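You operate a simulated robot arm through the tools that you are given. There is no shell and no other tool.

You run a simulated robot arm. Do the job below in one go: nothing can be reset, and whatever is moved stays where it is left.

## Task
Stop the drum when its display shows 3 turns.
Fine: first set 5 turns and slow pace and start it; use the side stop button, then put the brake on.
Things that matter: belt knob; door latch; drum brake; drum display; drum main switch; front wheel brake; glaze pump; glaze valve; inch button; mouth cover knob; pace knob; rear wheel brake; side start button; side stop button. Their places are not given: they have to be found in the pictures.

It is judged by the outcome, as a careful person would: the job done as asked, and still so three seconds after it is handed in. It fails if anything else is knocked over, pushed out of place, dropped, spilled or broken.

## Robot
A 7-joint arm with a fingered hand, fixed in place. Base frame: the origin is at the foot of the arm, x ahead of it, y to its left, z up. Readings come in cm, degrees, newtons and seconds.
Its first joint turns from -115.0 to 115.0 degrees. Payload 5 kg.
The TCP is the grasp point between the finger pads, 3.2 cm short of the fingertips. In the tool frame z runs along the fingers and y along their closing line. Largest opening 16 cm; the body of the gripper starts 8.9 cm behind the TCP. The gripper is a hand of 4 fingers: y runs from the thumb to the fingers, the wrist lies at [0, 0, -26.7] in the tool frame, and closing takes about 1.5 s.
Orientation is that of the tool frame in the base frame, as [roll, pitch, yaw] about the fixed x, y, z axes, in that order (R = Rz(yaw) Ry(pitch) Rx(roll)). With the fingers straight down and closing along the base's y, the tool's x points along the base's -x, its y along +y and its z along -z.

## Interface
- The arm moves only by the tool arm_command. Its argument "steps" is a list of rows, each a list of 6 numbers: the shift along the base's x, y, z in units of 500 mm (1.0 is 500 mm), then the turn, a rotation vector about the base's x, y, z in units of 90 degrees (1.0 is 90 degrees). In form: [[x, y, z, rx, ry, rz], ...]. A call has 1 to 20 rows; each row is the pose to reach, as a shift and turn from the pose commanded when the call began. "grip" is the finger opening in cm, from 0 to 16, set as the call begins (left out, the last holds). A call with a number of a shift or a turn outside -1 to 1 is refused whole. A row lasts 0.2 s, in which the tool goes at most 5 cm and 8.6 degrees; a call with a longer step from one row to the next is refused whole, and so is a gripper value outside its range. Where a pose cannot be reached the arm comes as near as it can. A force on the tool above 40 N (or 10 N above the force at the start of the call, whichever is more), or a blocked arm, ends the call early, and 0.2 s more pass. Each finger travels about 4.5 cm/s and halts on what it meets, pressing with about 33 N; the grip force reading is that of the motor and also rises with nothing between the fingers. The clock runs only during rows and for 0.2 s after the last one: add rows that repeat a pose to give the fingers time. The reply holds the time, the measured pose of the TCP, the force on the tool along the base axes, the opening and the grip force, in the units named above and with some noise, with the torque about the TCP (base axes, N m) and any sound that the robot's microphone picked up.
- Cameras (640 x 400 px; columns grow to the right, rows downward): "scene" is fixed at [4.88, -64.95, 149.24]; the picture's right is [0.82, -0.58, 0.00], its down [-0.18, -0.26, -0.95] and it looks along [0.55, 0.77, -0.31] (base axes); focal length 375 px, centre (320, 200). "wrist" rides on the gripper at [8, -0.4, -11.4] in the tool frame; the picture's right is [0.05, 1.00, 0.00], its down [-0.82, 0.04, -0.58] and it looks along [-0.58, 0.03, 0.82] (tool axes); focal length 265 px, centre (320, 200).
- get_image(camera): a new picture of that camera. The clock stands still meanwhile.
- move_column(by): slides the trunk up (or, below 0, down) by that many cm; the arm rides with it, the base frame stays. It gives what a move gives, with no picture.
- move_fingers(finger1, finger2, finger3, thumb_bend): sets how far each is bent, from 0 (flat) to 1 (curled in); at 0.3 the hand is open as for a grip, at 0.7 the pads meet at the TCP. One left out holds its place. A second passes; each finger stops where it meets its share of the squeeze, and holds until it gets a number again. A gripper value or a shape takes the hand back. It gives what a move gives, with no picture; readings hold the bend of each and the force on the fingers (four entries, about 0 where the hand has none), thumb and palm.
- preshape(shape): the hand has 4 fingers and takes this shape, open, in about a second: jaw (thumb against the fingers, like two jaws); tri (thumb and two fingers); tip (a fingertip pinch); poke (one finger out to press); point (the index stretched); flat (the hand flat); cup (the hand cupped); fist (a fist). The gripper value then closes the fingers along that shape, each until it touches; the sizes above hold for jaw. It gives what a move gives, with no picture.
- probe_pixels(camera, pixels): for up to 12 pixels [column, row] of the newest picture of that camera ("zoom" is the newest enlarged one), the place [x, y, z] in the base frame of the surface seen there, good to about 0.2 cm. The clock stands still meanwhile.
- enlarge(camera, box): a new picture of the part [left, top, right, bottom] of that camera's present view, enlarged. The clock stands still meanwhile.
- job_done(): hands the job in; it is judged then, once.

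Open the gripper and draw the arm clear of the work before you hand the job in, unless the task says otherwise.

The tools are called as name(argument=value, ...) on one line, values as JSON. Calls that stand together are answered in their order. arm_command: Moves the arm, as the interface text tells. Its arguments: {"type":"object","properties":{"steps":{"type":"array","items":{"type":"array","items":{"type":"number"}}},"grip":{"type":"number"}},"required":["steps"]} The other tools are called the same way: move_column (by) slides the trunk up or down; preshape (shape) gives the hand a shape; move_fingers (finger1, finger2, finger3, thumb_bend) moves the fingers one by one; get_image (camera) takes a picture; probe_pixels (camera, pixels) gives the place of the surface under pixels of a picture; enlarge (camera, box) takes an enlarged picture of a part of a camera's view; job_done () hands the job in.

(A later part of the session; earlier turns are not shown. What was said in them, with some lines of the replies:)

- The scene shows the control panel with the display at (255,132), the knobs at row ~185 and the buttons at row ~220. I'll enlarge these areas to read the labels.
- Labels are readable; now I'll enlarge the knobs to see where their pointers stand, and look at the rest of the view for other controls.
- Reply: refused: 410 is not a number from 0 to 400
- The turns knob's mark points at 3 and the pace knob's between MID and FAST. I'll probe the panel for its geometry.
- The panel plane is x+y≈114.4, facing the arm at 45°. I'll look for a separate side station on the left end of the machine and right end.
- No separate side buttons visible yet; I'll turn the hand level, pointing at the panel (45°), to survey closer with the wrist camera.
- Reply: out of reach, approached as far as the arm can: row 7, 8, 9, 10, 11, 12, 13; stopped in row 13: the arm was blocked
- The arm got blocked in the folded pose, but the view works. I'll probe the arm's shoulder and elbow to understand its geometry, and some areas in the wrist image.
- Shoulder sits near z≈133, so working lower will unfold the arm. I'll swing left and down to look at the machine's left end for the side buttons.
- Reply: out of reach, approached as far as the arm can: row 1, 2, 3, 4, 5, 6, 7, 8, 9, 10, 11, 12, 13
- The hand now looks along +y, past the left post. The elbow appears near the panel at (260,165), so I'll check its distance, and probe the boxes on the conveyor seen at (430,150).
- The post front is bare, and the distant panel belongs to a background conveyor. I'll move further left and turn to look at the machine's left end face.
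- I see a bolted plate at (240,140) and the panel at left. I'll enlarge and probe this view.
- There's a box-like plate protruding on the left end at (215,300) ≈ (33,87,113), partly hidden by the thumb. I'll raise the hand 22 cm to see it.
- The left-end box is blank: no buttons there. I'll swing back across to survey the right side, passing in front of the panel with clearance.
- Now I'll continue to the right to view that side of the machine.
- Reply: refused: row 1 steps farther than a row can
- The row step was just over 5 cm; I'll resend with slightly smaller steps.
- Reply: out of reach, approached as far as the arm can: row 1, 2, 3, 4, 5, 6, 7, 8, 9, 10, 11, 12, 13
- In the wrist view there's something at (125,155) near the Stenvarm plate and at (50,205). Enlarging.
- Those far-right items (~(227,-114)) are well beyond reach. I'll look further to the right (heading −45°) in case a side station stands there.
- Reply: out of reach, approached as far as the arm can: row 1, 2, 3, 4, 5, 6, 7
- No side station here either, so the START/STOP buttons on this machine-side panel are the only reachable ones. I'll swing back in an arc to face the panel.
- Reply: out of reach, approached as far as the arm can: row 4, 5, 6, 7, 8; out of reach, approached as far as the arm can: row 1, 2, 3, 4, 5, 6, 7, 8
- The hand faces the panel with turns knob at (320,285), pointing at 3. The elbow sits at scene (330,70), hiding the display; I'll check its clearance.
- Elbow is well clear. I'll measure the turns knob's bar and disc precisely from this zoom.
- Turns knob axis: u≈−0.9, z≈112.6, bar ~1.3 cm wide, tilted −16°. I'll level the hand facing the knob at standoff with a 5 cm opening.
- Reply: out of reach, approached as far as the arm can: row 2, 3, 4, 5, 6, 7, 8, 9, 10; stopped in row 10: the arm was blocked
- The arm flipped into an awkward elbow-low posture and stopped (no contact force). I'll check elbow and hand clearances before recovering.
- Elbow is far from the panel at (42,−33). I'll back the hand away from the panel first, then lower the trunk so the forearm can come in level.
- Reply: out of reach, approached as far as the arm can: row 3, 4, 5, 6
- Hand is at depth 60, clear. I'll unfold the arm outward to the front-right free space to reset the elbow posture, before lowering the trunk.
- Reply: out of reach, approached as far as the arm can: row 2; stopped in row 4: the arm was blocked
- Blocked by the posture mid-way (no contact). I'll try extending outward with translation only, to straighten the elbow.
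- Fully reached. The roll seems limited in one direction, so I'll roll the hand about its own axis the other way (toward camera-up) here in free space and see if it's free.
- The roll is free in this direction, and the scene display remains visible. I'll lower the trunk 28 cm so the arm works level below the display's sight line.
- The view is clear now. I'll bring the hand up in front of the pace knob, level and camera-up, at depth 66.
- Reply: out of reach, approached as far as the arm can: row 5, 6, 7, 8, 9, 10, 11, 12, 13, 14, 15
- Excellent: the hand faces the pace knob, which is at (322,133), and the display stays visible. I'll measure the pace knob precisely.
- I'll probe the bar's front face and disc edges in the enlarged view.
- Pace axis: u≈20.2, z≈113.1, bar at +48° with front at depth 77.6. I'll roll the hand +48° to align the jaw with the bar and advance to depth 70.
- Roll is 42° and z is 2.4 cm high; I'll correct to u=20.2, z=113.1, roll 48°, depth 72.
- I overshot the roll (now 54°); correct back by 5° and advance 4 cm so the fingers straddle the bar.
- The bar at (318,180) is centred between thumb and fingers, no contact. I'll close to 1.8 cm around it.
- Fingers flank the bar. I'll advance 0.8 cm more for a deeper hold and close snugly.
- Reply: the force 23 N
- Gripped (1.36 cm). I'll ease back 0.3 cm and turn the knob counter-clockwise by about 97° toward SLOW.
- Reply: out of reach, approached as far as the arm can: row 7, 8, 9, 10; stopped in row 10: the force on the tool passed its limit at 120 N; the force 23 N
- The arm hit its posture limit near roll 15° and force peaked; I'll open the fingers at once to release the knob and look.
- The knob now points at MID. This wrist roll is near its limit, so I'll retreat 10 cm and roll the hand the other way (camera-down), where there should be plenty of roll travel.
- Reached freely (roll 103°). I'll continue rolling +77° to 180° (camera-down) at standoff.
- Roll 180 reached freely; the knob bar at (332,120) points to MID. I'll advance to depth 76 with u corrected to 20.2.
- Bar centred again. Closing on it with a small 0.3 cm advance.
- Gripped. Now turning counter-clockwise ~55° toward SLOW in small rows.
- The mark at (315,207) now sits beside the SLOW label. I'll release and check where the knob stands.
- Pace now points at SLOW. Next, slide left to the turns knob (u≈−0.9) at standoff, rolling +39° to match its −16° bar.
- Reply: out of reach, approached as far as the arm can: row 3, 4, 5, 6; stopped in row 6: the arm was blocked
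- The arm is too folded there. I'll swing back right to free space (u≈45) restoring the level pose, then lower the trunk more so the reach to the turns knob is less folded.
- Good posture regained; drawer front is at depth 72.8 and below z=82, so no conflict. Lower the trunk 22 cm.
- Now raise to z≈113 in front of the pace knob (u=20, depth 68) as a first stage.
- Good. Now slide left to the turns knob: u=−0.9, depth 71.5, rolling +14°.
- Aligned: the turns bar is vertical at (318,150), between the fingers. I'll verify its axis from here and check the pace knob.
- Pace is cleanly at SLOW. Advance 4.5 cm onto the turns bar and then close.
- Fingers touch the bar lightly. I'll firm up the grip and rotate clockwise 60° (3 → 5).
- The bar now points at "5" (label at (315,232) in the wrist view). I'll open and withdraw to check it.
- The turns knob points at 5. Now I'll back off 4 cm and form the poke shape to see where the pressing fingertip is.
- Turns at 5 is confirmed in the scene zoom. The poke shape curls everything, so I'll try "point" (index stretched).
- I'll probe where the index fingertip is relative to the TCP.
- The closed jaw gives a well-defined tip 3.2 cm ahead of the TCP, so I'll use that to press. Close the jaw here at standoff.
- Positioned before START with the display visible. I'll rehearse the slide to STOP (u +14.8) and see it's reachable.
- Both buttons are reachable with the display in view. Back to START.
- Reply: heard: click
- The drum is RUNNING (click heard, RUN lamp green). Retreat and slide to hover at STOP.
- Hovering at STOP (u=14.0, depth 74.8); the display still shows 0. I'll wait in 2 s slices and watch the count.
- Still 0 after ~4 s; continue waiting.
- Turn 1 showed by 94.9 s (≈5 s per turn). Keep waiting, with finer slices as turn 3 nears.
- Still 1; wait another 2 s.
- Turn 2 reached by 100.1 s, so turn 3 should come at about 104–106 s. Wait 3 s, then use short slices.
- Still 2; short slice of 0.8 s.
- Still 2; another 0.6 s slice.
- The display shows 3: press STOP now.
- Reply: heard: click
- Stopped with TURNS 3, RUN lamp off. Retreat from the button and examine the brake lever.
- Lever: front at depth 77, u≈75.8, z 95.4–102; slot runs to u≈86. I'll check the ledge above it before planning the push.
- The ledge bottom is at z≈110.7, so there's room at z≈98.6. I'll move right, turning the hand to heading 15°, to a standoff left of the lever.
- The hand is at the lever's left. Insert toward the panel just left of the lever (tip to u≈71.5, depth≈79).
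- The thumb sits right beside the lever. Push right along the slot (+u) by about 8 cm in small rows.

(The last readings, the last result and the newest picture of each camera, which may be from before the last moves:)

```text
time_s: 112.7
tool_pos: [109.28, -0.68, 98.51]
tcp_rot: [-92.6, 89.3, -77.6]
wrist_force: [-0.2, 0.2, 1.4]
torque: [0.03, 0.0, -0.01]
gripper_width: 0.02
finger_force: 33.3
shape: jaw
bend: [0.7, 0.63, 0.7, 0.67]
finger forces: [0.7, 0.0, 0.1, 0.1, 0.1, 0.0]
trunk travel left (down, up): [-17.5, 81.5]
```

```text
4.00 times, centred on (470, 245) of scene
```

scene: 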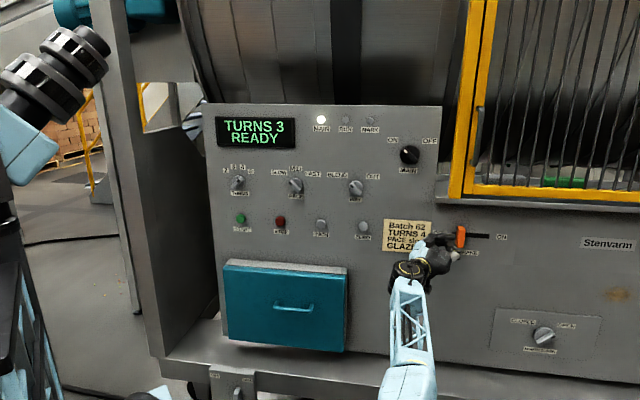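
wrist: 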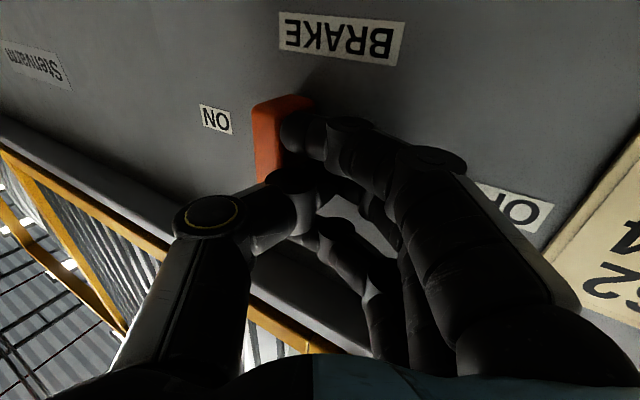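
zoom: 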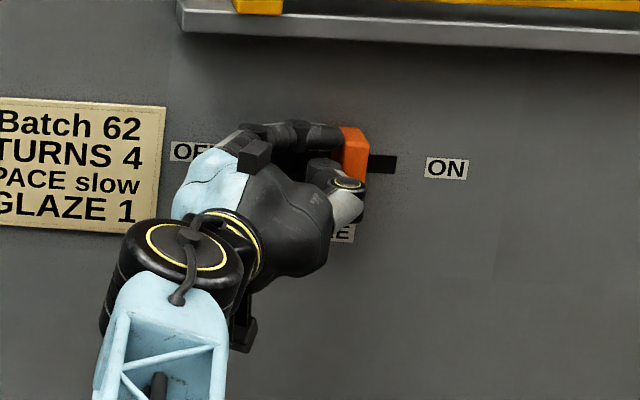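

The lever is nearly across, with a little slot left at (385,163). Push another ~2 cm or until it stops.

arm_command(steps=[[0.006, -0.006, 0, 0, 0, 0], [0.012, -0.012, 0, 0, 0, 0], [0.018, -0.018, 0, 0, 0, 0], [0.024, -0.024, 0, 0, 0, 0], [0.03, -0.03, 0, 0, 0, 0], [0.03, -0.03, 0, 0, 0, 0]])

get_image(camera="wrist")

enlarge(camera="scene", box=[390, 195, 550, 295])

```text
time_s: 114.1
tool_pos: [110.65, -2.31, 98.51]
tcp_rot: [-90.0, 89.2, -74.7]
wrist_force: [-13.6, 6.3, 0.9]
torque: [0.04, 0.13, 0.1]
gripper_width: 0.02
finger_force: 33.7
shape: jaw
bend: [0.7, 0.63, 0.7, 0.67]
finger forces: [8.3, 0.1, 5.6, 0.0, 0.1, 0.0]
trunk travel left (down, up): [-17.5, 81.5]
```

```text
taken
```

wrist: 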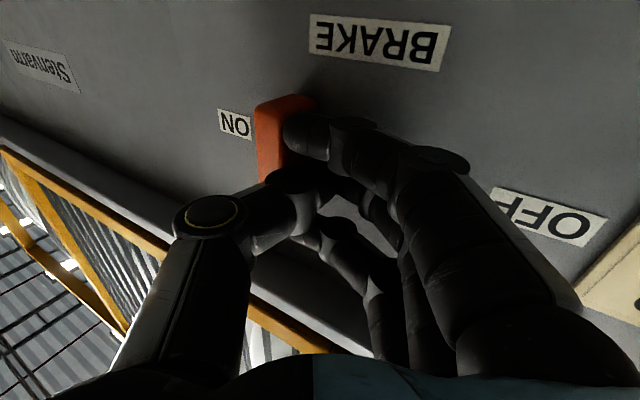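

```text
4.00 times, centred on (470, 245) of scene
```

zoom: 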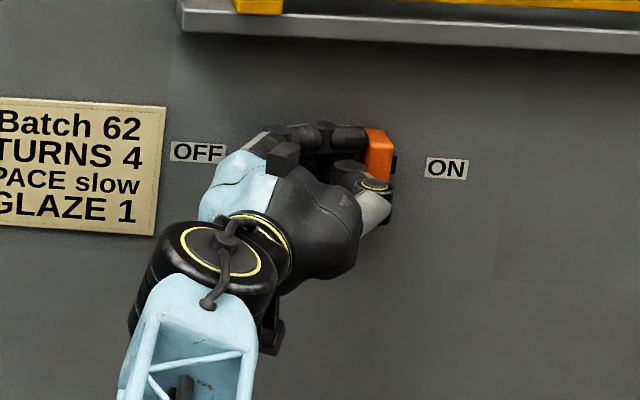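

Resistance is rising (~15 N), apparently at the end stop. One small extra nudge to make sure.

arm_command(steps=[[0.004, -0.004, 0, 0, 0, 0], [0.008, -0.008, 0, 0, 0, 0], [0.008, -0.008, 0, 0, 0, 0]])

enlarge(camera="scene", box=[390, 195, 550, 295])

```text
time_s: 115.0
tool_pos: [110.85, -2.35, 98.52]
tcp_rot: [-91.7, 89.3, -76.0]
wrist_force: [-19.6, 10.7, -1.6]
torque: [0.07, 0.2, 0.2]
gripper_width: 0.0
finger_force: 33.0
shape: jaw
bend: [0.7, 0.63, 0.69, 0.67]
finger forces: [11.7, 0.0, 9.2, 0.0, 0.1, 0.0]
trunk travel left (down, up): [-17.5, 81.5]
stopped in row 3: the force on the tool passed its limit at 41 N (the readings are from after the stop); the commanded pose is now the measured one
```

```text
4.00 times, centred on (470, 245) of scene
```

zoom: 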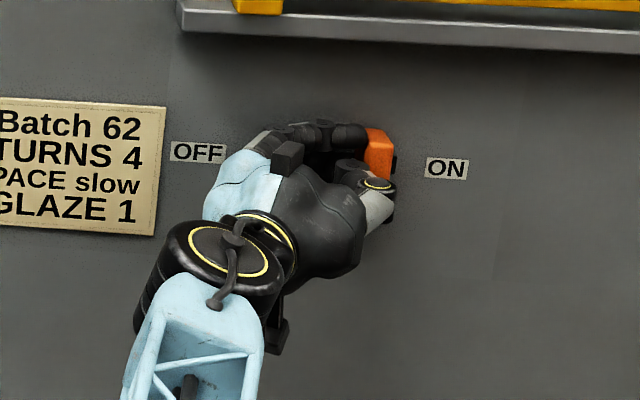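

The lever is at the ON end stop. Ease left off the lever, then retreat away from the panel.

arm_command(steps=[[-0.015, 0.015, 0, 0, 0, 0], [-0.03, 0.03, 0, 0, 0, 0], [-0.07, 0.0, 0, 0, 0, 0], [-0.12, -0.05, 0, 0, 0, 0], [-0.17, -0.1, 0, 0, 0, 0], [-0.22, -0.15, 0, 0, 0, 0], [-0.27, -0.2, 0, 0, 0, 0], [-0.32, -0.25, 0, 0, 0, 0], [-0.37, -0.3, 0, 0, 0, 0], [-0.37, -0.3, 0, 0, 0, 0]])

get_image(camera="scene")

enlarge(camera="scene", box=[430, 205, 530, 265])

```text
time_s: 117.2
tool_pos: [92.57, -17.95, 98.75]
tcp_rot: [-89.2, 89.2, -73.9]
wrist_force: [0.5, 0.0, 0.1]
torque: [0.01, 0.0, -0.04]
gripper_width: 0.01
finger_force: 32.7
shape: jaw
bend: [0.7, 0.63, 0.7, 0.67]
finger forces: [0.0, 0.0, 0.0, 0.1, 0.1, 0.0]
trunk travel left (down, up): [-17.5, 81.5]
```

```text
taken
```

scene: 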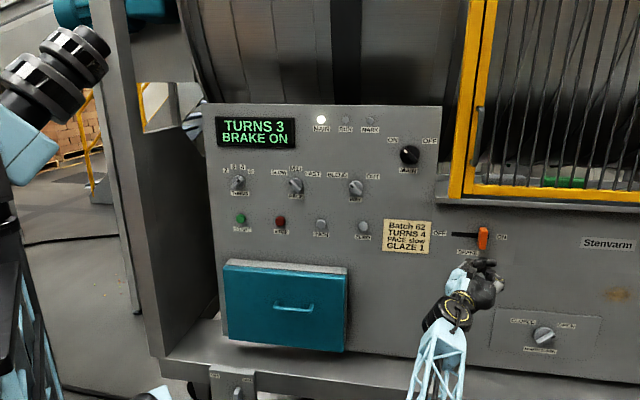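

```text
6.40 times, centred on (480, 235) of scene
```

zoom: 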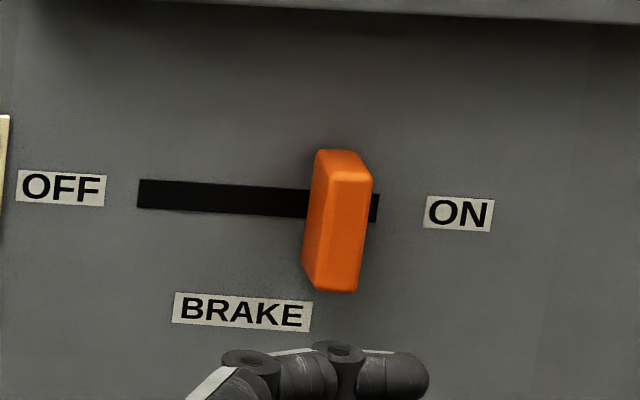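

The display reads "TURNS 3 / BRAKE ON" and the lever is at ON. Draw further clear and open the gripper.

arm_command(steps=[[-0.05, -0.05, 0, 0, 0, 0], [-0.1, -0.1, 0, 0, 0, 0], [-0.15, -0.15, 0, 0, 0, 0], [-0.2, -0.2, 0, 0, 0, 0], [-0.2, -0.2, 0, 0, 0, 0], [-0.2, -0.2, 0, 0, 0, 0], [-0.2, -0.2, 0, 0, 0, 0], [-0.2, -0.2, 0, 0, 0, 0], [-0.2, -0.2, 0, 0, 0, 0], [-0.2, -0.2, 0, 0, 0, 0]], grip=16)

get_image(camera="scene")

enlarge(camera="scene", box=[205, 100, 445, 250])

```text
time_s: 119.4
tool_pos: [82.58, -27.7, 98.44]
tcp_rot: [-89.3, 89.3, -73.8]
wrist_force: [0.1, 0.2, 0.2]
torque: [-0.02, 0.0, 0.0]
gripper_width: 16.01
finger_force: 0.1
shape: jaw
bend: [0.3, 0.3, 0.3, 0.3]
finger forces: [0.0, 0.0, 0.0, 0.0, 0.0, 0.0]
trunk travel left (down, up): [-17.5, 81.5]
```

```text
taken
```

scene: 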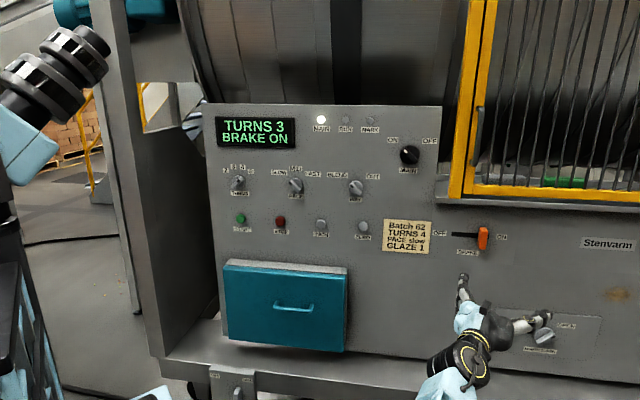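

```text
2.67 times, centred on (325, 175) of scene
```

zoom: 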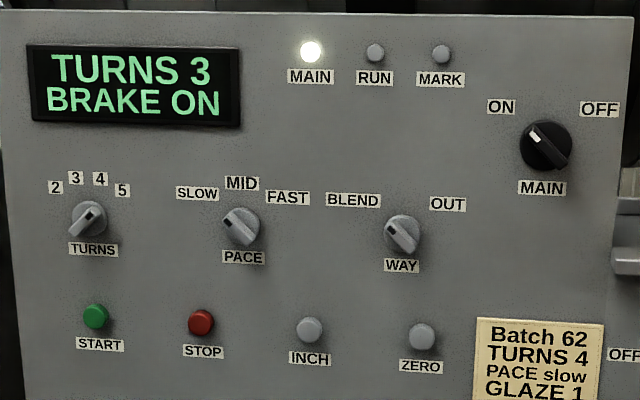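

The pictures confirm the end state: turns at 5, pace at SLOW, drum stopped with the display at 3, brake ON, hand open and well clear. I'm handing the job in.

job_done()

```text
The job is handed in.
```

The drum is stopped with its display at 3 turns and the brake on; the display now reads "TURNS 3 / BRAKE ON". I handed the job in with the gripper open and the arm clear of the machine.

- **Settings:** I turned the turns knob from 3 to 5 and the pace knob from FAST to SLOW, then pressed START. The drum took about 5 seconds per turn.
- **Stop:** I pressed STOP as soon as the display changed to 3, and it then read "TURNS 3 / READY".
- **Brake:** I pushed the brake lever to ON until it hit its end stop.

**Side stop button:** I found no separate button by that name. I looked at the left end of the machine and to the right and saw no other start or stop buttons within reach, so I used the panel's START and STOP. If another pair exists elsewhere, that part of the instruction was not met.

**Pace knob:** while turning it, the arm hit a reach limit and the force on the tool peaked at about 120 N. I released the knob, and after that it turned normally and now points at SLOW.
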